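You operate a simulated robot arm through the tools that you are given. There is no shell and no other tool. Be economical: measure what you need, move in short steps, check, and stop when the job is done.

The job below is to be done with a simulated two-armed robot. You get a single attempt, and the scene is never put back.

Task
Take the red tea towel from the stone counter and lay it out flat on the top of the oak linen table.

The check looks at the end state, three seconds after you hand in, the way a careful person would. Anything else that was tipped, shoved, dropped, spilled or broken makes it a failure. Flat cloth is picked up by pressing the open fingertips on it (5 to 10 N) and closing them slowly along it; thin cloth reads only 2 to 8 mm in the jaws.

Robot
Two 7-joint arms with two-finger parallel grippers on one trunk, on a base that drives. Base frame: it is fixed to the floor where the robot stands at the start and does not move with it; the origin is under the middle of the robot, x ahead of it, y to its left, z up; the surface under the hand at the start is at about z = 1.1. Lengths are in m, angles in degrees, forces in N, time in s.
The left shoulder is at the start at [0.05, 0.165, 1.23], the right one opposite. With the tool pointing down near the work surface each hand reaches from about 0.1 to 0.68 m from the robot's upright axis, wherever it stands, measured 20 degrees to its own side. Places, roughly: top of the oak linen table [1.3, 2.4, 0.8]. Payload 3.91 kg a hand.
The tool frame of a hand sits at the grasp point between the pads (the TCP): z along the fingers, y along the line on which they close. The tips reach 0.03 m beyond it. Largest opening 0.11 m; finger width 0.02, thickness 0.01; the body of the gripper, 0.048 by 0.112 m, starts 0.055 m behind the TCP.
Orientation is that of the tool frame in the base frame, as a unit quaternion [x, y, z, w]. With the fingers straight down and closing along the base's y, the tool's x points along the base's -x, its y along +y and its z along -z.

Tools
- The arms move only by the tool arm_command. It takes "left_targets", "right_targets" or both (then of equal length, played together; a hand with none holds still); each is a list of rows, each a list of 7 numbers: the shift along the base's x, y, z in m, then the turn, a rotation vector about the base's x, y, z in degrees, then the gripper command, from -1 (shut) to 1 (fully open), values between in proportion. In form: [[dx, dy, dz, wx, wy, wz, gripper], ...]. A call has 1 to 12 rows; each row shifts and turns the commanded pose from where the row before left it. Each row takes 0.2 s and may step no farther than 0.05 m and 8.6 degrees from the row before; otherwise, or with a gripper value out of range, the whole call is refused. Where a pose cannot be reached the arm comes as near as it can. A force on the tool above 40 N (or 10 N above the force at the start of the call, whichever is more), or a blocked arm, ends the call early, and 0.2 s more pass. The fingers move at their own pace (about 0.045 m/s each) and stop on an object; they squeeze with about 28 N. The grip force told is the motor's: it shows also when the fingers shut on nothing. Time passes only in rows, and 0.2 s behind the last, so rows that do not move let the fingers close. The reply holds the time, the measured pose of the TCP, the force on the tool along the base axes, the opening and the grip force, in the units named above and with some noise, with the torque about the TCP (base axes, N m) and any sound that the robot's microphone picked up, and new pictures: "views" is both (left out), scene, wrist or none (wrist: the cameras of the hands that moved).
- Cameras (640 x 400 px; columns grow to the right, rows downward): "scene" is now at [0.108, -0.006, 1.4161]; the picture's right is [0.11, -0.99, 0.00], its down [-0.39, -0.04, -0.92] and it looks along [0.92, 0.10, -0.39] (base axes); focal length 268 px, centre (320, 200). "left" rides on the left gripper at [0.072, -0.017, -0.103] in its tool frame; the picture's right is [0.23, 0.97, 0.00], its down [-0.76, 0.18, -0.62] and it looks along [-0.61, 0.14, 0.78] (tool axes); focal length 222 px, centre (320, 200). "right" rides on the right gripper at [0.072, 0.017, -0.103] in its tool frame; the picture's right is [-0.23, 0.97, 0.00], its down [-0.76, -0.18, -0.62] and it looks along [-0.61, -0.14, 0.78] (tool axes); focal length 222 px, centre (320, 200).
- move_column(by): slides the trunk up (or, below 0, down) by that many m; the arms and the scene camera ride with it, the base frame stays. It gives what a move gives, with no picture.
- drive_base(legs): drives the robot by 1 to 6 legs, each [ahead, left, turn to the left] in m, m and degrees, along the robot's own axes; the way and the turn of a leg run together, so that a leg with both is an arc; at most 1.5 m and 180 degrees a leg. The arms and the cameras ride along, it lands a little off, and it stops where it bumps. It gives what a move gives, and a new picture of the scene camera.
- head_to(pan, tilt): turns the head with the scene camera to pan (to the left, within 80 degrees either way) and tilt (down, from -29 to 69), counted from straight ahead of the robot. It gives what a move gives, and a new picture of the scene camera.
- probe_pixels(camera, pixels): there is no depth. For up to 12 entries [column, row, z] of the newest picture of that camera ("zoom" is the newest enlarged one), the place [x, y] in the base frame at which the ray of that pixel passes the height z, good to about 0.002 m, but the place of the scene camera against the robot may be out by one fixed shift of up to 0.025 m in any direction. No time passes.
- close_up(camera, box): a new picture of the part [left, top, right, bottom] of that camera's present view, enlarged. No time passes.
- finish_job(): hands the job in; it is judged then, once.

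Work in short steps. Measure before you move; look again where a grasp or a placing could have gone wrong, and mend it. You have 80 turns and 260 pictures in all, those below and enlarged ones among them. Open the grippers and draw the arms clear of the work before you hand the job in, unless the task says otherwise; then end with one line.

The tools are called by a JSON object that holds its "fn" and its "kwargs". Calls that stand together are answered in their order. arm_command: Moves the arms, as the interface text tells. Its arguments: {"type":"object","properties":{"left_targets":{"type":"array"},"right_targets":{"type":"array"},"views":{"type":"string","enum":["both","scene","wrist","none"]}},"required":[]} The other tools are called the same way: move_column (by) slides the trunk up or down; drive_base (legs) drives the base; head_to (pan, tilt) turns the head that bears the scene camera; probe_pixels (camera, pixels) gives the place at which the rays of pixels pass given heights; close_up (camera, box) takes an enlarged picture of a part of a camera's view; finish_job () hands the job in.

At the start:

```text
time: 0.0
left_tool_pos: [0.4246, 0.2036, 1.3363]
left_orientation: [-0.001, 1.0, 0.0, 0.001]
left_contact_force: [0.6, 0.4, -0.1]
left_torque: [-0.01, 0.0, -0.03]
left_grip_width: 0.1101
left_finger_force: 0.0
right_tool_pos: [0.3427, -0.0802, 1.2106]
right_orientation: [0.0, 1.0, -0.002, 0.0]
right_contact_force: [0.6, -1.0, -0.4]
right_torque: [0.0, 0.01, -0.02]
right_grip_width: 0.1101
right_finger_force: 0.1
trunk travel left (down, up): [-0.45, 0.053]
robot x, y, heading: [-0.0021, -0.0023, 0.1]
head pan, tilt: [6.3, 22.9]
```

scene: 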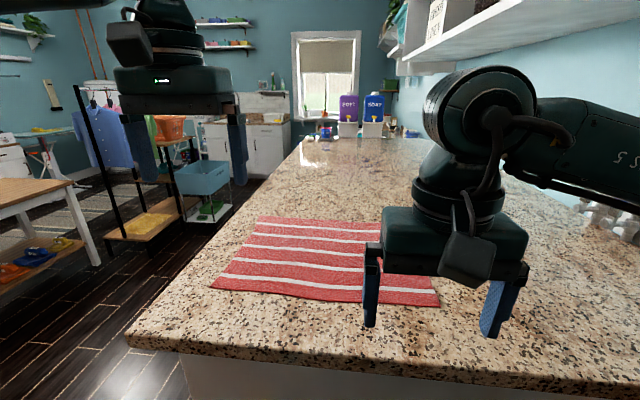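
right: 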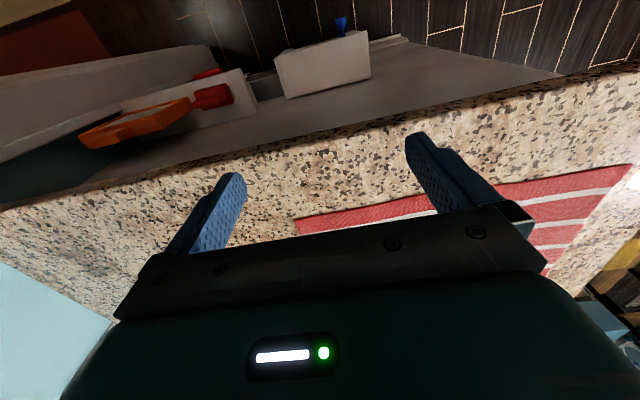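
left: 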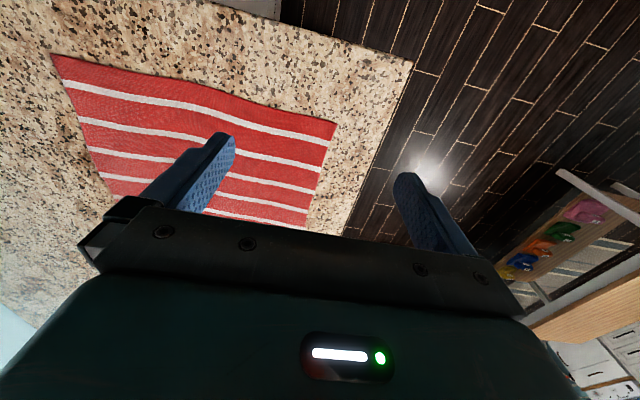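

The towel shows corners in the scene at about (210,287), (440,306), (259,216), with the far right one hidden by the right hand. I probe these at counter height and from the left wrist camera as well.

{"fn": "probe_pixels", "kwargs": {"camera": "scene", "pixels": [[210, 287, 1.1], [440, 306, 1.1], [259, 216, 1.1], [380, 221, 1.1], [125, 337, 1.1], [180, 352, 1.1], [300, 138, 1.1], [640, 392, 1.1], [10, 180, 0.8], [72, 182, 0.8], [0, 218, 0.8]]}}

{"fn": "probe_pixels", "kwargs": {"camera": "left", "pixels": [[52, 54, 1.1], [336, 123, 1.1], [305, 227, 1.1], [110, 195, 1.1], [412, 62, 1.1], [345, 235, 1.1]]}}

{"fn": "probe_pixels", "kwargs": {"camera": "right", "pixels": [[297, 219, 1.1], [632, 165, 1.1], [545, 272, 1.1], [640, 68, 1.1], [0, 208, 1.1]]}}

```text
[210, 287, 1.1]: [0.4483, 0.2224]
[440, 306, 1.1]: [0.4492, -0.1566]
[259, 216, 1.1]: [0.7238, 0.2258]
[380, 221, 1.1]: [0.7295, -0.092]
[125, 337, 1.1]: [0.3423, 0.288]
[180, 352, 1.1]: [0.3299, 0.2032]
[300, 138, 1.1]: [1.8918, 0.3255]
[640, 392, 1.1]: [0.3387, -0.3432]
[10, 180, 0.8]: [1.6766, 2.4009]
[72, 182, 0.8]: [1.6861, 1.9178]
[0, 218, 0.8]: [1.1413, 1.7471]
```

```text
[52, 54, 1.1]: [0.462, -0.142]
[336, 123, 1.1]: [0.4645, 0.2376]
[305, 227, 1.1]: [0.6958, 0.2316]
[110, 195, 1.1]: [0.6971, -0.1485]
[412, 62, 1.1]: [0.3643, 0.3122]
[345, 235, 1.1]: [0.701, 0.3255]
```

```text
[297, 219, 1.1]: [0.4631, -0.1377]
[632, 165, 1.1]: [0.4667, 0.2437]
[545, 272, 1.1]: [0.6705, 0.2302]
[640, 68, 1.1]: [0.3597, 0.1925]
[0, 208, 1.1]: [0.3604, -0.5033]
```

The wrist cameras agree: the towel spans x 0.463–0.74, y −0.14–0.24, and the counter edges are at x≈0.36 and y≈0.32. Now I look at the table to the left before planning the carry.

{"fn": "head_to", "kwargs": {"pan": 62, "tilt": 20}}

```text
time: 1.2
left_tool_pos: [0.4253, 0.204, 1.3372]
left_orientation: [-0.001, 1.0, 0.0, 0.0]
left_contact_force: [1.0, -0.5, -0.3]
left_torque: [-0.01, -0.04, -0.01]
left_grip_width: 0.11
left_finger_force: 0.0
right_tool_pos: [0.3433, -0.0796, 1.2107]
right_orientation: [0.0, 1.0, 0.0, 0.0]
right_contact_force: [-1.0, 0.6, 0.0]
right_torque: [0.0, 0.01, -0.03]
right_grip_width: 0.1096
right_finger_force: 0.1
trunk travel left (down, up): [-0.45, 0.053]
robot x, y, heading: [-0.0, 0.0015, -0.0]
head pan, tilt: [62.0, 20.0]
```

scene: 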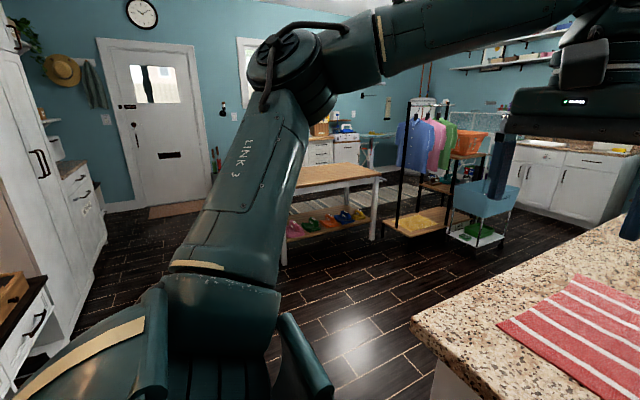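

The table is at columns 285–380, rows 165–190, with clogs on its lower shelf; its left part is hidden by the arm. I probe its visible corners and zoom in.

{"fn": "probe_pixels", "kwargs": {"camera": "scene", "pixels": [[379, 175, 0.8], [358, 164, 0.8], [289, 194, 0.8], [305, 166, 0.8], [372, 240, 0.0], [284, 264, 0.0], [405, 230, 0.0], [385, 232, 0.0], [450, 248, 0.0]]}}

{"fn": "close_up", "kwargs": {"camera": "scene", "box": [190, 90, 520, 296]}}

```text
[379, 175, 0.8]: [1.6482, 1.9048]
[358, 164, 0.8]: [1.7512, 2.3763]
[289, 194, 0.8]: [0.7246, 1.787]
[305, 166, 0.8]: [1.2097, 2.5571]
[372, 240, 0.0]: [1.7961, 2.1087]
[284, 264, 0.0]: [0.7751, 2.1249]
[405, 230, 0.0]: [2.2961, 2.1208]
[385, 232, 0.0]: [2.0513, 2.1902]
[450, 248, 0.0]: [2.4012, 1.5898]
```

```text
1.94 times, centred on (355, 193) of scene
```

zoom: 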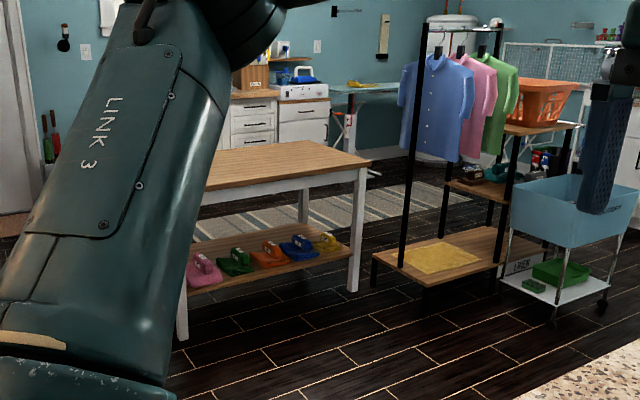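

Table's front-right leg sits near (1.80, 2.11), so the top spans roughly x 0.8–1.8, y 2.1–2.7; I will measure it again on arrival. Now I bring both hands over the towel's near corners with fingers half closed, stopping 3 cm above.

{"fn": "arm_command", "kwargs": {"left_targets": [[0.012, 0, -0.035, 0, 0, 0, -0.09], [0.012, 0, -0.035, 0, 0, 0, -0.09], [0.012, 0, -0.035, 0, 0, 0, -0.09], [0.011, 0, -0.035, 0, 0, 0, -0.09], [0.011, 0.001, -0.037, 0, 0, 0, -0.09]], "right_targets": [[0.028, -0.005, -0.01, 0, 0, 0, -0.09], [0.028, -0.005, -0.01, 0, 0, 0, -0.09], [0.028, -0.005, -0.01, 0, 0, 0, -0.09], [0.028, -0.005, -0.01, 0, 0, 0, -0.09], [0.028, -0.005, -0.01, 0, 0, 0, -0.09]], "views": "wrist"}}

{"fn": "head_to", "kwargs": {"pan": 0, "tilt": 35}}

```text
time: 2.5
left_tool_pos: [0.4825, 0.2048, 1.1574]
left_orientation: [-0.001, 1.0, -0.001, 0.001]
left_contact_force: [0.0, 1.1, 0.7]
left_torque: [-0.02, 0.01, -0.01]
left_grip_width: 0.0502
left_finger_force: 0.1
right_tool_pos: [0.4833, -0.1046, 1.1603]
right_orientation: [0.0, 1.0, -0.001, -0.001]
right_contact_force: [0.2, 1.1, -0.1]
right_torque: [-0.02, -0.01, 0.04]
right_grip_width: 0.05
right_finger_force: 0.0
trunk travel left (down, up): [-0.45, 0.053]
robot x, y, heading: [-0.0035, 0.0007, 0.0]
head pan, tilt: [62.0, 20.0]
```

right: 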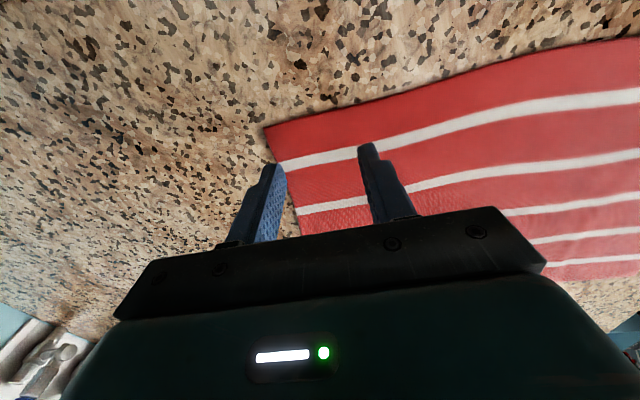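
left: 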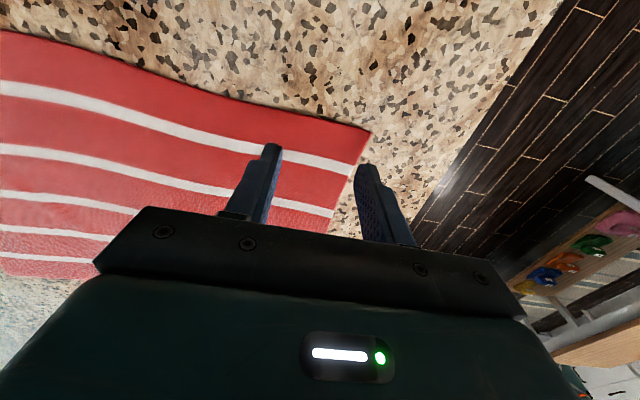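

```text
time: 3.8
left_tool_pos: [0.482, 0.206, 1.1597]
left_orientation: [-0.001, 1.0, 0.0, 0.001]
left_contact_force: [-0.4, -0.2, -0.9]
left_torque: [-0.01, 0.0, 0.02]
left_grip_width: 0.05
left_finger_force: 0.0
right_tool_pos: [0.4821, -0.1061, 1.1609]
right_orientation: [-0.001, 1.0, 0.0, 0.001]
right_contact_force: [-0.4, 0.2, -0.1]
right_torque: [0.02, -0.01, 0.0]
right_grip_width: 0.0498
right_finger_force: 0.1
trunk travel left (down, up): [-0.45, 0.053]
robot x, y, heading: [0.0034, -0.0019, 0.0]
head pan, tilt: [0.0, 35.0]
```

scene: 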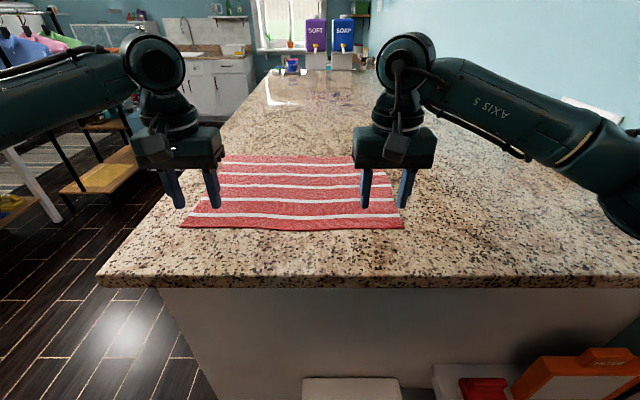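

I measure the corners from these closer wrist views, right at (265,129) and left at (370,132), at counter height.

{"fn": "probe_pixels", "kwargs": {"camera": "right", "pixels": [[265, 129, 1.1], [298, 222, 1.1], [360, 105, 1.1], [268, 165, 1.13], [368, 145, 1.13]]}}

{"fn": "probe_pixels", "kwargs": {"camera": "left", "pixels": [[370, 132, 1.1], [330, 228, 1.1], [270, 112, 1.1], [272, 146, 1.13], [370, 166, 1.13]]}}

```text
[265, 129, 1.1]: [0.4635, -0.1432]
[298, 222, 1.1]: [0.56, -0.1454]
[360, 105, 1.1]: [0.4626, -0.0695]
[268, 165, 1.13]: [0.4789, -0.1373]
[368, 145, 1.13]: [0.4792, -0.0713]
```

```text
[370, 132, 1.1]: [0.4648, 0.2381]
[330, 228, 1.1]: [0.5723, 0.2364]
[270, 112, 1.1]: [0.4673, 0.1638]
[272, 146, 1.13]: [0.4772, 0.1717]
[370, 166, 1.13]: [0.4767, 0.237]
```

The outer fingers are within a few mm of the towel's side edges, so I shift each hand 8 mm inward and lower to just above contact, then press in small steps.

{"fn": "arm_command", "kwargs": {"left_targets": [[0.002, -0.008, -0.01, 0, 0, 0, -0.09], [0, 0, -0.012, 0, 0, 0, -0.09], [0, 0, -0.004, 0, 0, 0, -0.09], [0, 0, -0.002, 0, 0, 0, -0.09], [0, 0, 0, 0, 0, 0, -0.09]], "right_targets": [[0.001, 0.008, -0.01, 0, 0, 0, -0.09], [0, 0, -0.012, 0, 0, 0, -0.09], [0, 0, -0.004, 0, 0, 0, -0.09], [0, 0, -0.002, 0, 0, 0, -0.09], [0, 0, 0, 0, 0, 0, -0.09]], "views": "none"}}

```text
time: 5.0
left_tool_pos: [0.4838, 0.196, 1.1308]
left_orientation: [-0.001, 1.0, 0.0, 0.001]
left_contact_force: [1.8, 0.9, 5.0]
left_torque: [0.13, -0.02, -0.03]
left_grip_width: 0.05
left_finger_force: 0.0
right_tool_pos: [0.4839, -0.0977, 1.1326]
right_orientation: [0.0, 1.0, -0.002, 0.0]
right_contact_force: [-0.6, 0.4, -0.8]
right_torque: [0.0, -0.02, -0.01]
right_grip_width: 0.05
right_finger_force: 0.0
trunk travel left (down, up): [-0.45, 0.053]
robot x, y, heading: [-0.0015, -0.0026, 0.2]
head pan, tilt: [0.0, 35.0]
```

The left hand reads 5 N, the right none yet. I press the left 1 mm more and the right 3 mm more.

{"fn": "arm_command", "kwargs": {"left_targets": [[0, 0, -0.0005, 0, 0, 0, -0.09], [0, 0, 0, 0, 0, 0, -0.09]], "right_targets": [[0, 0, -0.0015, 0, 0, 0, -0.09], [0, 0, -0.0005, 0, 0, 0, -0.09]], "views": "none"}}

```text
time: 5.6
left_tool_pos: [0.4846, 0.1966, 1.1318]
left_orientation: [-0.001, 1.0, 0.0, 0.002]
left_contact_force: [1.9, 1.3, 10.2]
left_torque: [0.26, -0.03, -0.01]
left_grip_width: 0.0504
left_finger_force: 0.0
right_tool_pos: [0.4837, -0.0963, 1.1327]
right_orientation: [0.0, 1.0, -0.001, 0.001]
right_contact_force: [0.1, 0.0, 0.6]
right_torque: [0.02, -0.05, 0.02]
right_grip_width: 0.0502
right_finger_force: 0.1
trunk travel left (down, up): [-0.45, 0.053]
robot x, y, heading: [-0.0028, -0.0018, 0.1]
head pan, tilt: [0.0, 35.0]
```

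Left is at 10 N, mostly on its outer finger, so I turn it a hair about x to even it; the right needs another millimetre or so.

{"fn": "arm_command", "kwargs": {"left_targets": [[0, 0, 0, 0.25, 0, 0, -0.09], [0, 0, 0, 0, 0, 0, -0.09]], "right_targets": [[0, 0, -0.001, 0, 0, 0, -0.09], [0, 0, 0, 0, 0, 0, -0.09]], "views": "none"}}

```text
time: 6.2
left_tool_pos: [0.485, 0.1956, 1.1307]
left_orientation: [-0.001, 1.0, 0.001, 0.002]
left_contact_force: [1.9, 1.0, 10.2]
left_torque: [-0.04, 0.01, 0.01]
left_grip_width: 0.0499
left_finger_force: 0.0
right_tool_pos: [0.4833, -0.0972, 1.1305]
right_orientation: [0.0, 1.0, 0.0, 0.001]
right_contact_force: [2.1, -0.6, 7.4]
right_torque: [-0.08, -0.03, 0.02]
right_grip_width: 0.0503
right_finger_force: 0.0
trunk travel left (down, up): [-0.45, 0.053]
robot x, y, heading: [-0.0011, -0.0014, 0.0]
head pan, tilt: [0.0, 35.0]
```

Both fingers of both hands bear evenly now (10 and 7 N). I close slowly along the cloth.

{"fn": "arm_command", "kwargs": {"left_targets": [[0, 0, 0, 0, 0, 0, -0.2], [0, 0, 0, 0, 0, 0, -0.3], [0, 0, 0, 0, 0, 0, -0.4], [0, 0, 0, 0, 0, 0, -0.5], [0, 0, 0, 0, 0, 0, -0.6], [0, 0, 0, 0, 0, 0, -0.7], [0, 0, 0, 0, 0, 0, -0.8], [0, 0, 0, 0, 0, 0, -0.9], [0, 0, 0, 0, 0, 0, -1], [0, 0, 0, 0, 0, 0, -1], [0, 0, 0, 0, 0, 0, -1]], "right_targets": [[0, 0, 0, 0, 0, 0, -0.2], [0, 0, 0, 0, 0, 0, -0.3], [0, 0, 0, 0, 0, 0, -0.4], [0, 0, 0, 0, 0, 0, -0.5], [0, 0, 0, 0, 0, 0, -0.6], [0, 0, 0, 0, 0, 0, -0.7], [0, 0, 0, 0, 0, 0, -0.8], [0, 0, 0, 0, 0, 0, -0.9], [0, 0, 0, 0, 0, 0, -1], [0, 0, 0, 0, 0, 0, -1], [0, 0, 0, 0, 0, 0, -1]]}}

```text
time: 8.6
left_tool_pos: [0.4837, 0.195, 1.1317]
left_orientation: [-0.001, 1.0, 0.002, 0.002]
left_contact_force: [-0.6, -4.2, 10.9]
left_torque: [-0.12, 0.05, 0.02]
left_grip_width: 0.0022
left_finger_force: 27.9
right_tool_pos: [0.4831, -0.0963, 1.1314]
right_orientation: [0.001, 1.0, 0.001, 0.001]
right_contact_force: [0.1, 4.2, 10.7]
right_torque: [0.11, 0.01, 0.01]
right_grip_width: 0.0021
right_finger_force: 27.9
trunk travel left (down, up): [-0.45, 0.053]
robot x, y, heading: [0.0032, 0.0014, 0.2]
head pan, tilt: [0.0, 35.0]
```

scene: 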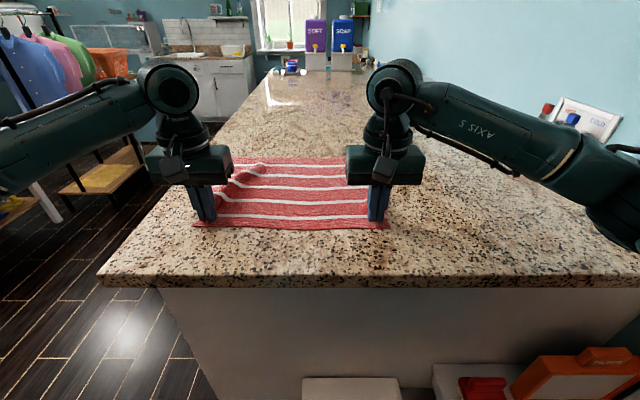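
right: 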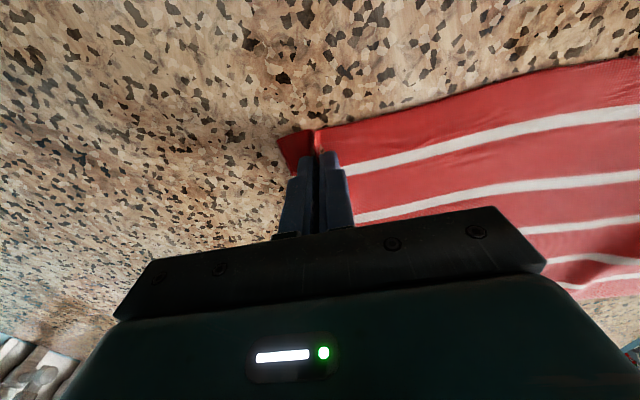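
left: 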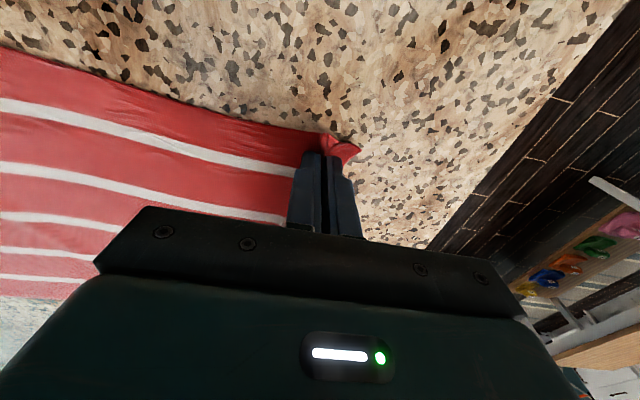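

Both hands read about 2 mm with a pinched fold visible at each near corner. I lift slowly straight up.

{"fn": "arm_command", "kwargs": {"left_targets": [[0, 0, 0.01, 0, 0, 0, -1], [0, 0, 0.015, 0, 0, 0, -1], [0, 0, 0.02, 0, 0, 0, -1], [0, 0, 0.025, 0, 0, 0, -1], [0, 0, 0.025, 0, 0, 0, -1], [0, 0, 0.025, 0, 0, 0, -1], [0, 0, 0.025, 0, 0, 0, -1], [0, 0, 0.025, 0, 0, 0, -1], [0, 0, 0, 0, 0, 0, -1]], "right_targets": [[0, 0, 0.01, 0, 0, 0, -1], [0, 0, 0.015, 0, 0, 0, -1], [0, 0, 0.02, 0, 0, 0, -1], [0, 0, 0.025, 0, 0, 0, -1], [0, 0, 0.025, 0, 0, 0, -1], [0, 0, 0.025, 0, 0, 0, -1], [0, 0, 0.025, 0, 0, 0, -1], [0, 0, 0.025, 0, 0, 0, -1], [0, 0, 0, 0, 0, 0, -1]], "views": "scene"}}

```text
time: 10.6
left_tool_pos: [0.4854, 0.1967, 1.301]
left_orientation: [0.0, 1.0, 0.002, 0.0]
left_contact_force: [0.8, -3.9, -0.7]
left_torque: [-0.13, 0.0, -0.01]
left_grip_width: 0.0023
left_finger_force: 28.7
right_tool_pos: [0.4858, -0.097, 1.2994]
right_orientation: [0.0, 1.0, -0.001, 0.0]
right_contact_force: [-0.2, 5.3, -1.1]
right_torque: [0.13, -0.01, 0.08]
right_grip_width: 0.0019
right_finger_force: 27.9
trunk travel left (down, up): [-0.45, 0.053]
robot x, y, heading: [0.0004, 0.0022, 0.0]
head pan, tilt: [0.0, 35.0]
```

scene: 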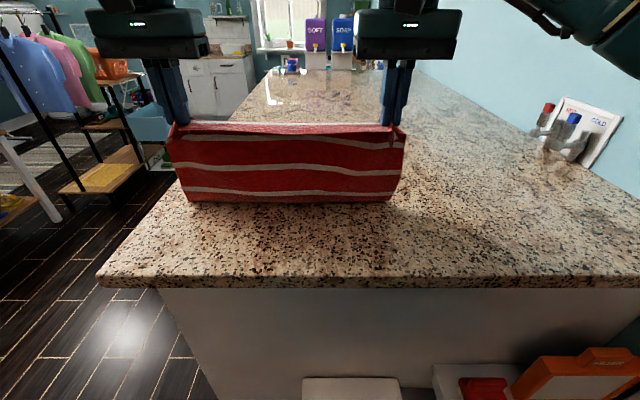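

The towel hangs taut between both hands. I lift a further 13 cm so it clears the counter, then look to the left for the driving way.

{"fn": "arm_command", "kwargs": {"left_targets": [[0, -0.002, 0.02, 0, 0, 0, -1], [0, 0, 0.025, 0, 0, 0, -1], [0, 0, 0.025, 0, 0, 0, -1], [0, 0, 0.025, 0, 0, 0, -1], [0, 0, 0.025, 0, 0, 0, -1], [0, 0, 0.02, 0, 0, 0, -1]], "right_targets": [[0, 0.002, 0.02, 0, 0, 0, -1], [0, 0, 0.025, 0, 0, 0, -1], [0, 0, 0.025, 0, 0, 0, -1], [0, 0, 0.025, 0, 0, 0, -1], [0, 0, 0.025, 0, 0, 0, -1], [0, 0, 0.02, 0, 0, 0, -1]], "views": "scene"}}

{"fn": "head_to", "kwargs": {"pan": 45, "tilt": 35}}

{"fn": "head_to", "kwargs": {"pan": 80, "tilt": 40}}

```text
time: 12.0
left_tool_pos: [0.484, 0.1928, 1.4395]
left_orientation: [0.001, 1.0, 0.004, 0.003]
left_contact_force: [0.6, -1.5, -0.3]
left_torque: [-0.03, -0.03, -0.01]
left_grip_width: 0.0022
left_finger_force: 28.0
right_tool_pos: [0.4801, -0.0981, 1.4337]
right_orientation: [-0.002, 1.0, 0.0, 0.003]
right_contact_force: [0.5, 1.2, 0.6]
right_torque: [0.05, 0.01, 0.04]
right_grip_width: 0.0022
right_finger_force: 27.6
right hand out of reach, approached as far as the arm can: row 6
trunk travel left (down, up): [-0.45, 0.053]
robot x, y, heading: [0.0003, -0.0006, -0.1]
head pan, tilt: [0.0, 35.0]
```

scene: 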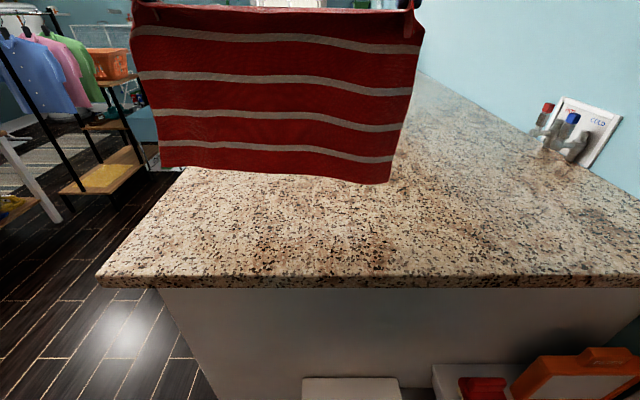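

```text
time: 13.1
left_tool_pos: [0.4849, 0.1946, 1.4377]
left_orientation: [-0.001, 1.0, 0.001, 0.002]
left_contact_force: [0.2, -1.9, -0.1]
left_torque: [-0.11, -0.01, 0.0]
left_grip_width: 0.0023
left_finger_force: 28.1
right_tool_pos: [0.481, -0.0959, 1.4317]
right_orientation: [0.001, 1.0, 0.001, 0.001]
right_contact_force: [-0.3, 2.3, 1.0]
right_torque: [0.12, 0.01, 0.01]
right_grip_width: 0.0022
right_finger_force: 28.3
trunk travel left (down, up): [-0.45, 0.053]
robot x, y, heading: [0.0016, -0.0005, 0.2]
head pan, tilt: [45.0, 35.0]
```

scene: 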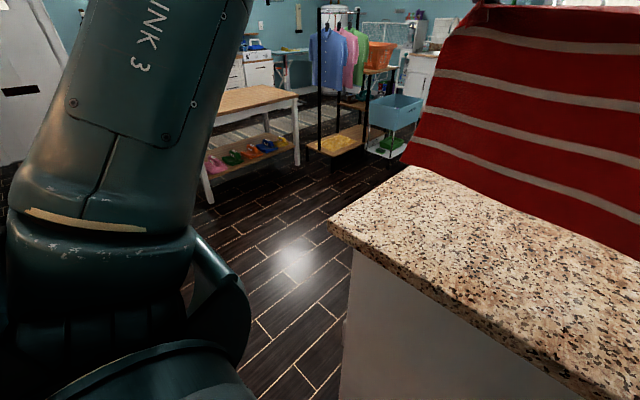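

```text
time: 14.1
left_tool_pos: [0.4861, 0.1953, 1.4377]
left_orientation: [-0.001, 1.0, 0.002, 0.002]
left_contact_force: [0.3, -3.0, 0.1]
left_torque: [-0.08, 0.04, -0.03]
left_grip_width: 0.0023
left_finger_force: 28.0
right_tool_pos: [0.4794, -0.0958, 1.4322]
right_orientation: [0.0, 1.0, -0.001, 0.0]
right_contact_force: [0.7, 2.4, 0.0]
right_torque: [0.08, 0.01, 0.01]
right_grip_width: 0.0018
right_finger_force: 27.9
trunk travel left (down, up): [-0.45, 0.053]
robot x, y, heading: [-0.0016, -0.0003, 0.2]
head pan, tilt: [80.0, 40.0]
```

scene: 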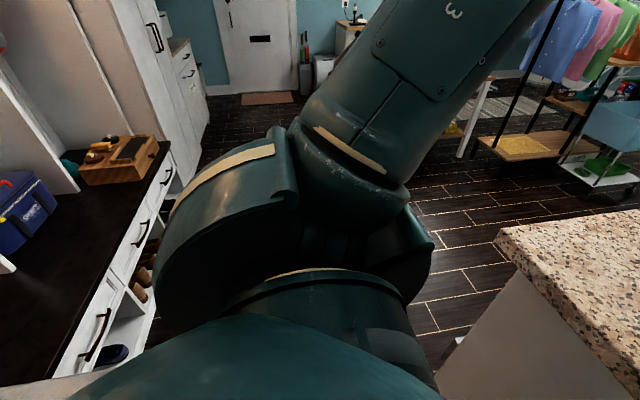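

A dark-topped bench lies behind on the left; its edge runs from (170,140) to (50,378). I measure how close it is before driving.

{"fn": "probe_pixels", "kwargs": {"camera": "scene", "pixels": [[170, 140, 0.9], [110, 262, 0.9], [55, 378, 0.9], [152, 300, 0.0], [209, 130, 0.0], [450, 345, 0.0]]}}

```text
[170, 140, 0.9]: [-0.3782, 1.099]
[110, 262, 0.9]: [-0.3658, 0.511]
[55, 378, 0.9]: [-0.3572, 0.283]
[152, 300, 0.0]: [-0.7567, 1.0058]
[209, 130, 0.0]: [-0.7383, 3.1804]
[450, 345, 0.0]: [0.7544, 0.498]
```

The bench front is about x −0.4 or farther, so I don't back up. I raise the trunk 5 cm, then slide left 1.15 m, go ahead 1.25 m between counter and table, and turn left to face the table.

{"fn": "move_column", "kwargs": {"by": 0.05}}

{"fn": "drive_base", "kwargs": {"legs": [[0, 1.15, 0]]}}

```text
time: 15.0
left_tool_pos: [0.4849, 0.1946, 1.4889]
left_orientation: [-0.001, 1.0, 0.002, 0.002]
left_contact_force: [0.6, -2.5, 0.0]
left_torque: [-0.06, -0.01, -0.03]
left_grip_width: 0.0025
left_finger_force: 28.4
right_tool_pos: [0.4812, -0.0969, 1.4822]
right_orientation: [0.001, 1.0, -0.001, 0.001]
right_contact_force: [0.1, 2.4, 0.3]
right_torque: [0.08, -0.01, 0.0]
right_grip_width: 0.002
right_finger_force: 28.0
trunk travel left (down, up): [-0.5, 0.003]
robot x, y, heading: [0.0014, -0.0022, 0.0]
head pan, tilt: [80.0, 40.0]
```

```text
time: 25.5
left_tool_pos: [0.4928, 1.3489, 1.4877]
left_orientation: [0.005, 1.0, 0.001, 0.002]
left_contact_force: [-0.3, -2.8, 0.9]
left_torque: [-0.08, 0.0, -0.03]
left_grip_width: 0.0022
left_finger_force: 27.6
right_tool_pos: [0.4859, 1.0589, 1.4816]
right_orientation: [0.006, 1.0, 0.001, 0.001]
right_contact_force: [0.1, 2.0, 0.4]
right_torque: [0.1, -0.02, -0.03]
right_grip_width: 0.0017
right_finger_force: 27.8
trunk travel left (down, up): [-0.5, 0.003]
robot x, y, heading: [0.0077, 1.1593, -0.8]
head pan, tilt: [80.0, 40.0]
```

scene: 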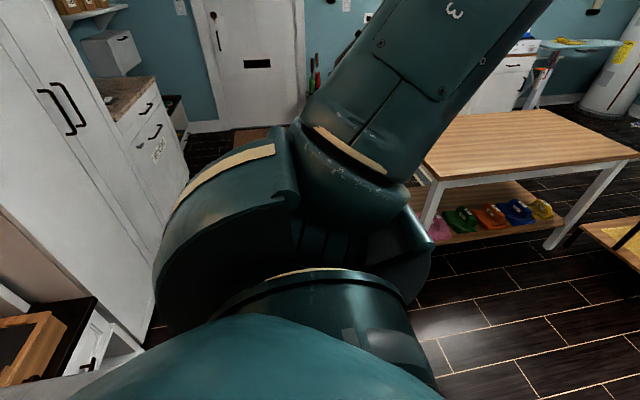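

The drive went cleanly and the table top is seen bare at (540,145). I continue ahead and then turn left 90.

{"fn": "drive_base", "kwargs": {"legs": [[1.27, 0, 0], [0, 0, 90.8]]}}

{"fn": "head_to", "kwargs": {"pan": 0, "tilt": 35}}

```text
time: 35.6
left_tool_pos: [1.063, 1.6328, 1.4881]
left_orientation: [0.71, -0.704, -0.003, 0.0]
left_contact_force: [3.0, -1.1, -0.4]
left_torque: [0.0, -0.08, -0.06]
left_grip_width: 0.0025
left_finger_force: 28.3
right_tool_pos: [1.3538, 1.6319, 1.4822]
right_orientation: [0.711, -0.703, -0.001, -0.001]
right_contact_force: [-2.2, 0.0, -0.7]
right_torque: [-0.04, 0.07, -0.02]
right_grip_width: 0.0017
right_finger_force: 28.0
trunk travel left (down, up): [-0.5, 0.003]
robot x, y, heading: [1.2654, 1.1484, 90.4]
head pan, tilt: [80.0, 40.0]
```

scene: 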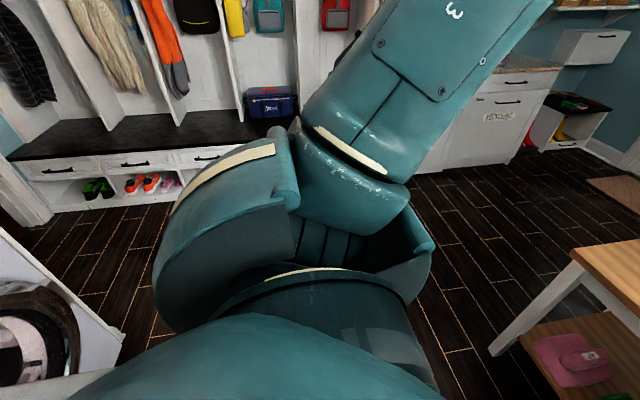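

```text
time: 37.2
left_tool_pos: [1.0635, 1.6322, 1.4881]
left_orientation: [0.71, -0.704, -0.002, 0.0]
left_contact_force: [2.5, 0.6, 0.3]
left_torque: [-0.01, -0.09, -0.04]
left_grip_width: 0.002
left_finger_force: 27.8
right_tool_pos: [1.353, 1.6313, 1.4817]
right_orientation: [0.711, -0.704, 0.0, -0.001]
right_contact_force: [-2.6, -0.7, 0.0]
right_torque: [0.03, 0.06, -0.01]
right_grip_width: 0.0019
right_finger_force: 27.8
trunk travel left (down, up): [-0.5, 0.003]
robot x, y, heading: [1.2627, 1.1493, 90.4]
head pan, tilt: [0.0, 35.0]
```

scene: 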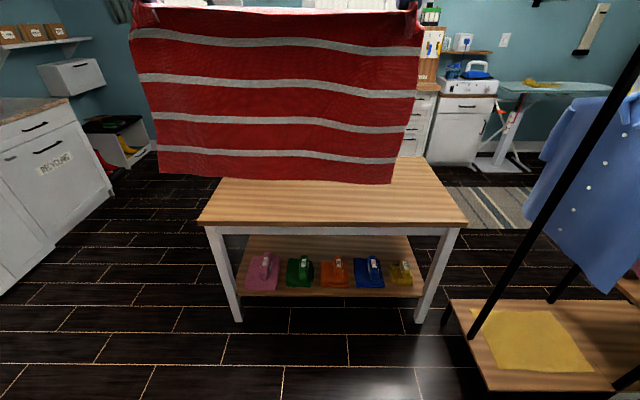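

I measure the table: front corners (198,222) and (468,226), far right (425,160), leg feet (238,321) and (418,321).

{"fn": "probe_pixels", "kwargs": {"camera": "scene", "pixels": [[238, 321, 0.0], [418, 321, 0.0], [198, 222, 0.75], [468, 226, 0.75], [198, 222, 0.8], [468, 226, 0.8], [424, 158, 0.8], [424, 158, 0.75]]}}

{"fn": "close_up", "kwargs": {"camera": "scene", "box": [150, 140, 520, 360]}}

```text
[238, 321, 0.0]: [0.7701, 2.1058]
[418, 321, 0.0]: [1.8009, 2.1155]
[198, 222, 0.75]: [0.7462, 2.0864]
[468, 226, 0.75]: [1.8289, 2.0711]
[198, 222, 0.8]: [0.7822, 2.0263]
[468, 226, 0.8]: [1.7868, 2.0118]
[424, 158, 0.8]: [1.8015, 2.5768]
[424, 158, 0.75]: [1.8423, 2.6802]
```

```text
1.73 times, centred on (335, 250) of scene
```

zoom: 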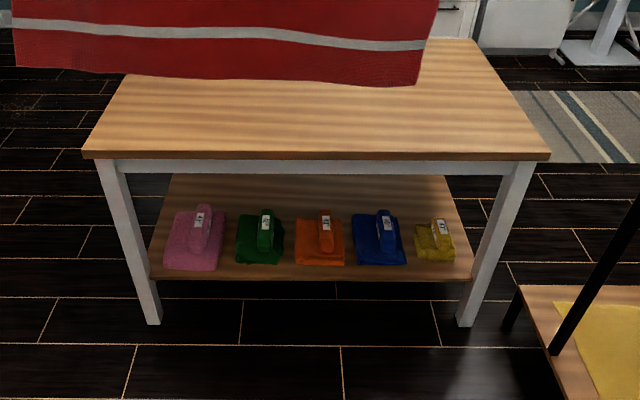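

The table top is about z 0.77, x 0.76–1.82, y 2.07–2.65. The clothes rack on the right could come near the right elbow, so I measure its post foot (476,338) and shelf corners.

{"fn": "probe_pixels", "kwargs": {"camera": "scene", "pixels": [[474, 338, 0.2], [443, 330, 0.0], [487, 390, 0.15], [450, 301, 0.2], [636, 60, 1.4], [636, 60, 1.2], [550, 300, 0.2]]}}

{"fn": "head_to", "kwargs": {"pan": -45, "tilt": 30}}

```text
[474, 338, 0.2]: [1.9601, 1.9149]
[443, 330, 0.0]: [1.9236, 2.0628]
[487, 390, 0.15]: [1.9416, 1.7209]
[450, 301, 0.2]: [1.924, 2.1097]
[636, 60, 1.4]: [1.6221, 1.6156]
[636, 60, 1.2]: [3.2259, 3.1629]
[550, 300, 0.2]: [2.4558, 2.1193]
```

```text
time: 38.3
left_tool_pos: [1.0645, 1.6333, 1.4883]
left_orientation: [0.71, -0.704, -0.003, 0.0]
left_contact_force: [3.0, 0.3, -0.9]
left_torque: [0.03, -0.08, -0.05]
left_grip_width: 0.0024
left_finger_force: 28.1
right_tool_pos: [1.3542, 1.6321, 1.4822]
right_orientation: [0.711, -0.704, -0.001, -0.001]
right_contact_force: [-2.8, -0.1, -0.2]
right_torque: [0.0, 0.13, -0.01]
right_grip_width: 0.002
right_finger_force: 28.5
trunk travel left (down, up): [-0.5, 0.003]
robot x, y, heading: [1.2583, 1.1518, 90.7]
head pan, tilt: [-45.0, 30.0]
```

scene: 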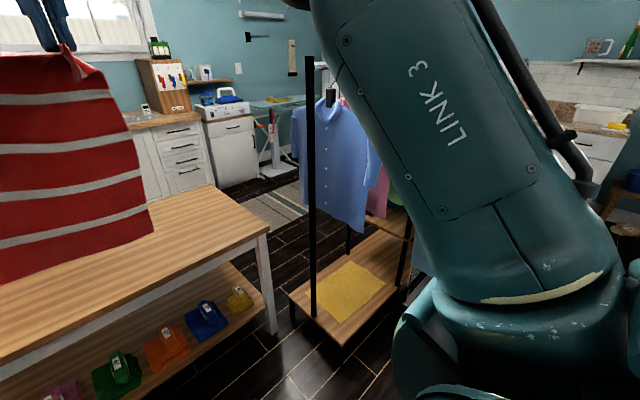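

The rack's posts stand at x≈1.95, so I shift 6 cm left for elbow room and drive ahead 0.54 m with the towel well above the table, then look.

{"fn": "drive_base", "kwargs": {"legs": [[0, 0.06, 0], [0.3, 0, 0], [0.24, 0, 0]]}}

{"fn": "head_to", "kwargs": {"pan": 0, "tilt": 50}}

```text
time: 42.5
left_tool_pos: [0.9981, 2.1764, 1.4891]
left_orientation: [0.71, -0.704, -0.003, 0.0]
left_contact_force: [1.8, 0.4, -0.5]
left_torque: [-0.03, -0.08, -0.03]
left_grip_width: 0.0018
left_finger_force: 28.0
right_tool_pos: [1.29, 2.1741, 1.4823]
right_orientation: [0.71, -0.704, -0.001, -0.001]
right_contact_force: [-2.7, -0.1, -0.3]
right_torque: [0.0, 0.1, 0.0]
right_grip_width: 0.0017
right_finger_force: 28.1
trunk travel left (down, up): [-0.5, 0.003]
robot x, y, heading: [1.1959, 1.695, 90.4]
head pan, tilt: [-45.0, 30.0]
```

scene: 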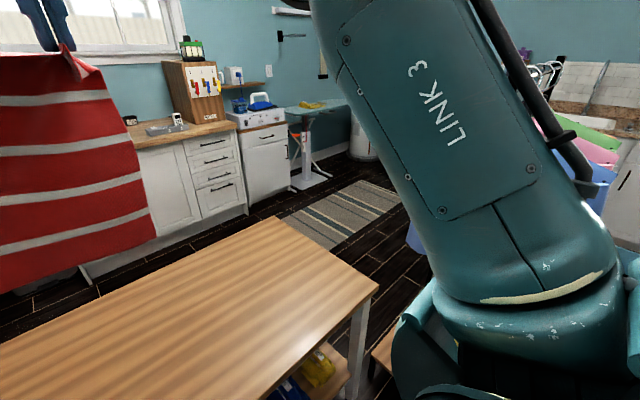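

```text
time: 43.7
left_tool_pos: [0.9979, 2.1755, 1.487]
left_orientation: [0.71, -0.704, -0.002, 0.0]
left_contact_force: [1.2, -0.7, -0.4]
left_torque: [-0.01, -0.03, -0.04]
left_grip_width: 0.0019
left_finger_force: 28.4
right_tool_pos: [1.2905, 2.1741, 1.4817]
right_orientation: [0.71, -0.704, 0.0, -0.001]
right_contact_force: [-1.8, 0.4, 0.4]
right_torque: [-0.01, 0.08, -0.04]
right_grip_width: 0.0022
right_finger_force: 28.5
trunk travel left (down, up): [-0.5, 0.003]
robot x, y, heading: [1.1918, 1.6921, 90.5]
head pan, tilt: [0.0, 50.0]
```

scene: 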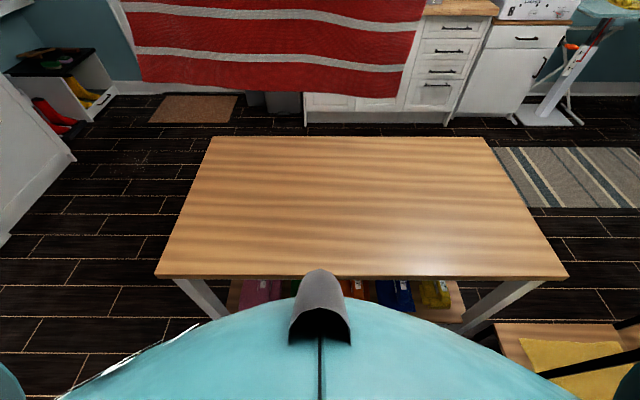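

The whole table top is bare and in view: corners (155,277), (567,279), (213,136), (483,137). I measure them at two heights to fix the table's height.

{"fn": "probe_pixels", "kwargs": {"camera": "scene", "pixels": [[155, 275, 0.75], [567, 277, 0.75], [213, 136, 0.75], [483, 137, 0.75], [155, 275, 0.78], [567, 277, 0.78], [213, 136, 0.78], [483, 137, 0.78]]}}

{"fn": "move_column", "kwargs": {"by": -0.25}}

```text
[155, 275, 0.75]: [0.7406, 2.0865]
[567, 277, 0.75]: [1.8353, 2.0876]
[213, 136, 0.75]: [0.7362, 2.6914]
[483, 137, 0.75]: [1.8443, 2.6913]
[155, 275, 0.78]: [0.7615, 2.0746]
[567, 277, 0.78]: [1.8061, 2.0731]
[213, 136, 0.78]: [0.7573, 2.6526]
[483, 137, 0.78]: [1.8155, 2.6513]
```

```text
time: 46.2
left_tool_pos: [0.9998, 2.1764, 1.2385]
left_orientation: [0.71, -0.704, -0.002, 0.0]
left_contact_force: [1.5, -0.3, -1.3]
left_torque: [-0.05, -0.05, -0.03]
left_grip_width: 0.0021
left_finger_force: 27.8
right_tool_pos: [1.2901, 2.1732, 1.2321]
right_orientation: [0.71, -0.704, -0.001, -0.001]
right_contact_force: [-3.6, -0.4, 0.5]
right_torque: [0.03, 0.1, 0.02]
right_grip_width: 0.0018
right_finger_force: 28.3
trunk travel left (down, up): [-0.25, 0.253]
robot x, y, heading: [1.1931, 1.6914, 90.7]
head pan, tilt: [0.0, 50.0]
```

Table top comes out at about z 0.74–0.77, y 2.09–2.68. I creep 5 cm nearer (same gap as at the counter), then lower the trunk 0.12 m.

{"fn": "drive_base", "kwargs": {"legs": [[0.05, 0, 0]]}}

{"fn": "move_column", "kwargs": {"by": -0.12}}

{"fn": "arm_command", "kwargs": {"left_targets": [[0, 0.025, 0, 0, 0, 0, -1], [0, 0.03, 0, 0, 0, 0, -1], [0, 0.03, 0, 0, 0, 0, -1], [0, 0.03, 0, 0, 0, 0, -1], [0, 0.03, -0.005, 0, 0, 0, -1], [0, 0.025, 0, 0, 0, 0, -1], [0, 0, 0, 0, 0, 0, -1]], "right_targets": [[0, 0.025, 0, 0, 0, 0, -1], [0, 0.03, 0, 0, 0, 0, -1], [0, 0.03, 0, 0, 0, 0, -1], [0, 0.03, 0, 0, 0, 0, -1], [0, 0.03, 0, 0, 0, 0, -1], [0, 0.025, 0, 0, 0, 0, -1], [0, 0, 0, 0, 0, 0, -1]], "views": "both"}}

```text
time: 47.2
left_tool_pos: [0.9995, 2.2263, 1.2377]
left_orientation: [0.71, -0.705, -0.002, 0.0]
left_contact_force: [2.5, 1.4, 0.4]
left_torque: [-0.04, -0.1, -0.03]
left_grip_width: 0.002
left_finger_force: 27.6
right_tool_pos: [1.2896, 2.2238, 1.2316]
right_orientation: [0.709, -0.705, -0.001, -0.001]
right_contact_force: [-2.7, 0.9, -0.6]
right_torque: [-0.02, 0.11, -0.01]
right_grip_width: 0.002
right_finger_force: 28.3
trunk travel left (down, up): [-0.25, 0.253]
robot x, y, heading: [1.1965, 1.743, 90.4]
head pan, tilt: [0.0, 50.0]
```

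scene: 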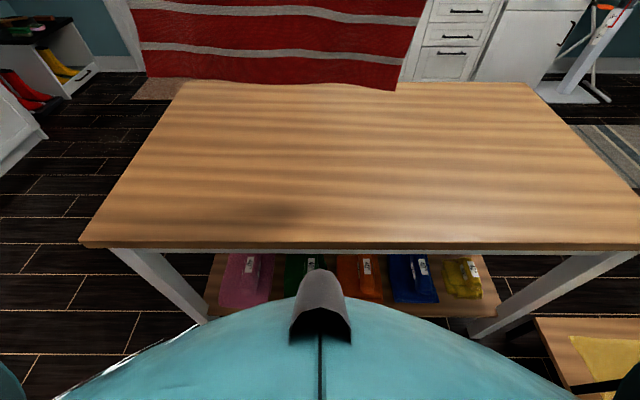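

```text
time: 48.7
left_tool_pos: [0.9987, 2.225, 1.1191]
left_orientation: [0.709, -0.705, -0.003, 0.0]
left_contact_force: [2.1, -0.6, 0.6]
left_torque: [-0.03, -0.09, -0.02]
left_grip_width: 0.0021
left_finger_force: 27.8
right_tool_pos: [1.2895, 2.2225, 1.1131]
right_orientation: [0.709, -0.705, -0.001, -0.001]
right_contact_force: [-2.0, 0.0, -0.6]
right_torque: [0.0, 0.06, -0.01]
right_grip_width: 0.0018
right_finger_force: 28.0
trunk travel left (down, up): [-0.13, 0.373]
robot x, y, heading: [1.1958, 1.7432, 90.4]
head pan, tilt: [0.0, 50.0]
```

```text
time: 50.3
left_tool_pos: [0.9997, 2.2905, 1.0666]
left_orientation: [0.71, -0.705, -0.003, 0.0]
left_contact_force: [8.1, 0.5, 0.7]
left_torque: [-0.03, -0.27, -0.07]
left_grip_width: 0.0024
left_finger_force: 27.4
left hand out of reach, approached as far as the arm can: row 1, 2, 3, 4, 5, 6
right_tool_pos: [1.2954, 2.2802, 1.0588]
right_orientation: [0.709, -0.705, -0.001, -0.001]
right_contact_force: [-7.8, 0.3, 0.1]
right_torque: [0.01, 0.24, 0.01]
right_grip_width: 0.0019
right_finger_force: 28.0
right hand out of reach, approached as far as the arm can: row 1, 2, 3, 4, 5, 6
trunk travel left (down, up): [-0.13, 0.373]
robot x, y, heading: [1.1953, 1.7379, 90.3]
head pan, tilt: [0.0, 50.0]
```

scene: 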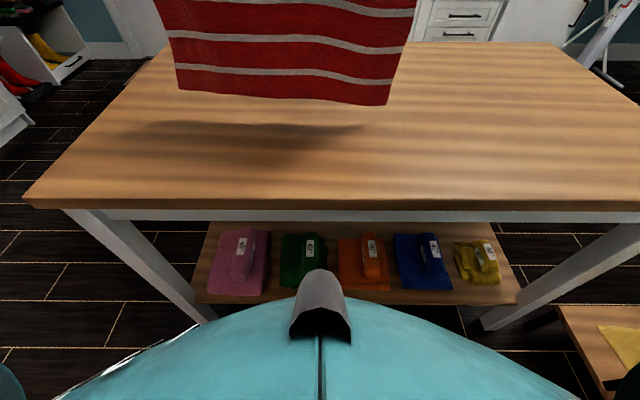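
right: 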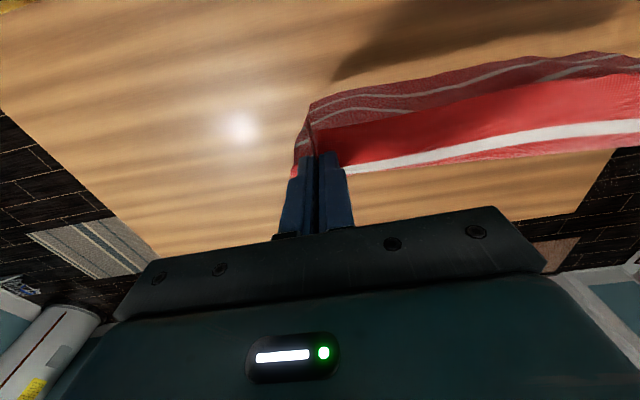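
left: 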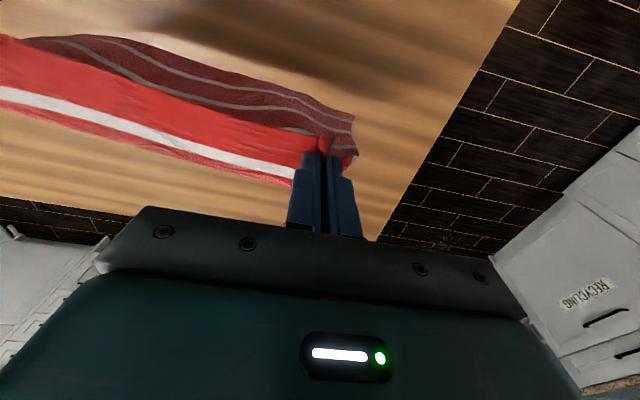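

The hands sit too high relative to the shoulders to reach out. I raise the trunk 0.2 m, then lower the hands by arm to regain reach.

{"fn": "move_column", "kwargs": {"by": 0.2}}

{"fn": "arm_command", "kwargs": {"left_targets": [[0.001, 0, -0.02, 0, 0, 0, -1], [0.001, 0, -0.02, 0, 0, 0, -1], [0, 0, -0.02, 0, 0, 0, -1], [0, 0, -0.02, 0, 0, 0, -1], [0, 0, -0.02, 0, 0, 0, -1], [0, 0, -0.02, 0, 0, 0, -1], [0, 0, 0, 0, 0, 0, -1]], "right_targets": [[-0.001, 0, -0.02, 0, 0, 0, -1], [-0.001, 0, -0.02, 0, 0, 0, -1], [0, 0, -0.02, 0, 0, 0, -1], [0, 0, -0.02, 0, 0, 0, -1], [0, 0, -0.02, 0, 0, 0, -1], [0, 0, -0.02, 0, 0, 0, -1], [0, 0, 0, 0, 0, 0, -1]], "views": "scene"}}

```text
time: 52.4
left_tool_pos: [1.0002, 2.2896, 1.2654]
left_orientation: [0.71, -0.705, -0.003, 0.0]
left_contact_force: [7.4, -0.9, -0.3]
left_torque: [-0.01, -0.24, -0.07]
left_grip_width: 0.0022
left_finger_force: 28.0
right_tool_pos: [1.2953, 2.2811, 1.2605]
right_orientation: [0.71, -0.704, -0.001, -0.001]
right_contact_force: [-8.4, -0.5, -0.8]
right_torque: [0.0, 0.25, 0.02]
right_grip_width: 0.0018
right_finger_force: 28.2
trunk travel left (down, up): [-0.33, 0.173]
robot x, y, heading: [1.198, 1.7417, 90.7]
head pan, tilt: [0.0, 50.0]
```

```text
time: 54.0
left_tool_pos: [1.0025, 2.2895, 1.1457]
left_orientation: [0.71, -0.704, -0.004, -0.001]
left_contact_force: [2.8, 0.2, -0.5]
left_torque: [-0.01, -0.12, -0.05]
left_grip_width: 0.002
left_finger_force: 27.6
right_tool_pos: [1.2943, 2.2822, 1.1387]
right_orientation: [0.71, -0.704, -0.001, -0.002]
right_contact_force: [-3.2, 0.3, -0.5]
right_torque: [-0.02, 0.13, -0.04]
right_grip_width: 0.0019
right_finger_force: 28.2
trunk travel left (down, up): [-0.33, 0.173]
robot x, y, heading: [1.1959, 1.7432, 90.6]
head pan, tilt: [0.0, 50.0]
```

scene: 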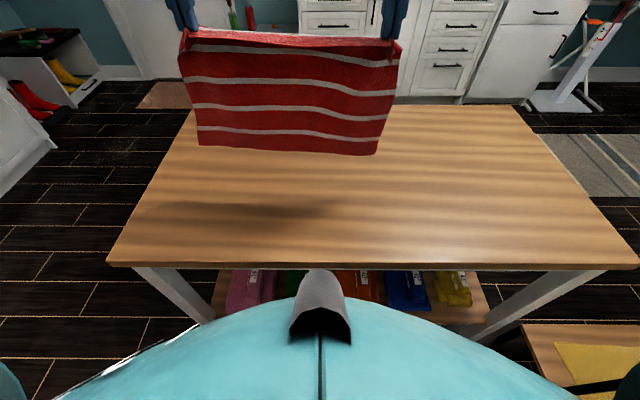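

Good, tension eased and reach regained. Now I move forward 0.12 m while lowering to z≈1.07.

{"fn": "arm_command", "kwargs": {"left_targets": [[0, 0.02, -0.019, 0, 0, 0, -1], [0, 0.02, -0.019, 0, 0, 0, -1], [0, 0.02, -0.019, 0, 0, 0, -1], [0, 0.02, -0.019, 0, 0, 0, -1], [0, 0.02, 0, 0, 0, 0, -1], [0, 0.02, 0, 0, 0, 0, -1], [0, 0, 0, 0, 0, 0, -1]], "right_targets": [[0, 0.021, -0.017, 0, 0, 0, -1], [0, 0.021, -0.017, 0, 0, 0, -1], [0, 0.021, -0.017, 0, 0, 0, -1], [0, 0.021, -0.017, 0, 0, 0, -1], [0, 0.021, 0, 0, 0, 0, -1], [0, 0.022, 0, 0, 0, 0, -1], [0, 0, 0, 0, 0, 0, -1]], "views": "scene"}}

```text
time: 55.6
left_tool_pos: [0.9991, 2.3844, 1.0695]
left_orientation: [0.709, -0.705, -0.004, -0.001]
left_contact_force: [6.2, -0.3, -0.1]
left_torque: [0.01, -0.25, -0.03]
left_grip_width: 0.0023
left_finger_force: 27.7
left hand out of reach, approached as far as the arm can: row 5, 6
right_tool_pos: [1.2948, 2.3701, 1.0679]
right_orientation: [0.709, -0.705, -0.002, -0.001]
right_contact_force: [-6.8, -0.7, -0.1]
right_torque: [0.02, 0.25, -0.02]
right_grip_width: 0.0018
right_finger_force: 27.9
right hand out of reach, approached as far as the arm can: row 5, 6
trunk travel left (down, up): [-0.33, 0.173]
robot x, y, heading: [1.1933, 1.7439, 90.2]
head pan, tilt: [0.0, 50.0]
```

scene: 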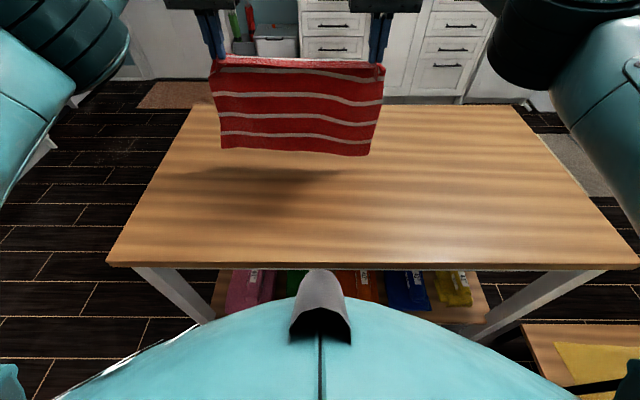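

The hands are at y≈2.38, which would land the near edge too close to the table's front. I tilt the fingers 24° forward to gain reach and move to y≈2.43.

{"fn": "arm_command", "kwargs": {"left_targets": [[0.001, 0, 0, 8, 0, 0, -1], [0.001, 0, 0, 8, 0, 0, -1], [0, 0, 0, 8, 0, 0, -1], [0, 0.016, 0, 0, 0, 0, -1], [0, 0.015, 0, 0, 0, 0, -1], [0, 0.015, 0, 0, 0, 0, -1], [0, 0, 0, 0, 0, 0, -1]], "right_targets": [[-0.001, 0, 0, 8, 0, 0, -1], [-0.001, 0, 0, 8, 0, 0, -1], [0, 0, 0, 8, 0, 0, -1], [0, 0.02, 0, 0, 0, 0, -1], [0, 0.02, 0, 0, 0, 0, -1], [0, 0.02, 0, 0, 0, 0, -1], [0, 0, 0, 0, 0, 0, -1]], "views": "scene"}}

```text
time: 57.2
left_tool_pos: [1.0011, 2.429, 1.0692]
left_orientation: [0.694, -0.689, -0.15, -0.148]
left_contact_force: [4.5, 0.2, 0.6]
left_torque: [-0.02, -0.11, -0.09]
left_grip_width: 0.0023
left_finger_force: 28.0
right_tool_pos: [1.2931, 2.4298, 1.0697]
right_orientation: [0.694, -0.689, -0.147, -0.149]
right_contact_force: [-3.9, -0.3, 0.1]
right_torque: [-0.03, 0.12, 0.02]
right_grip_width: 0.0019
right_finger_force: 27.9
trunk travel left (down, up): [-0.33, 0.173]
robot x, y, heading: [1.1931, 1.7427, 90.4]
head pan, tilt: [0.0, 50.0]
```

scene: 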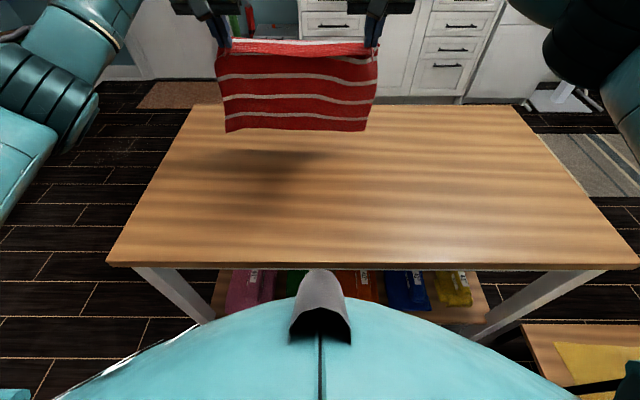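

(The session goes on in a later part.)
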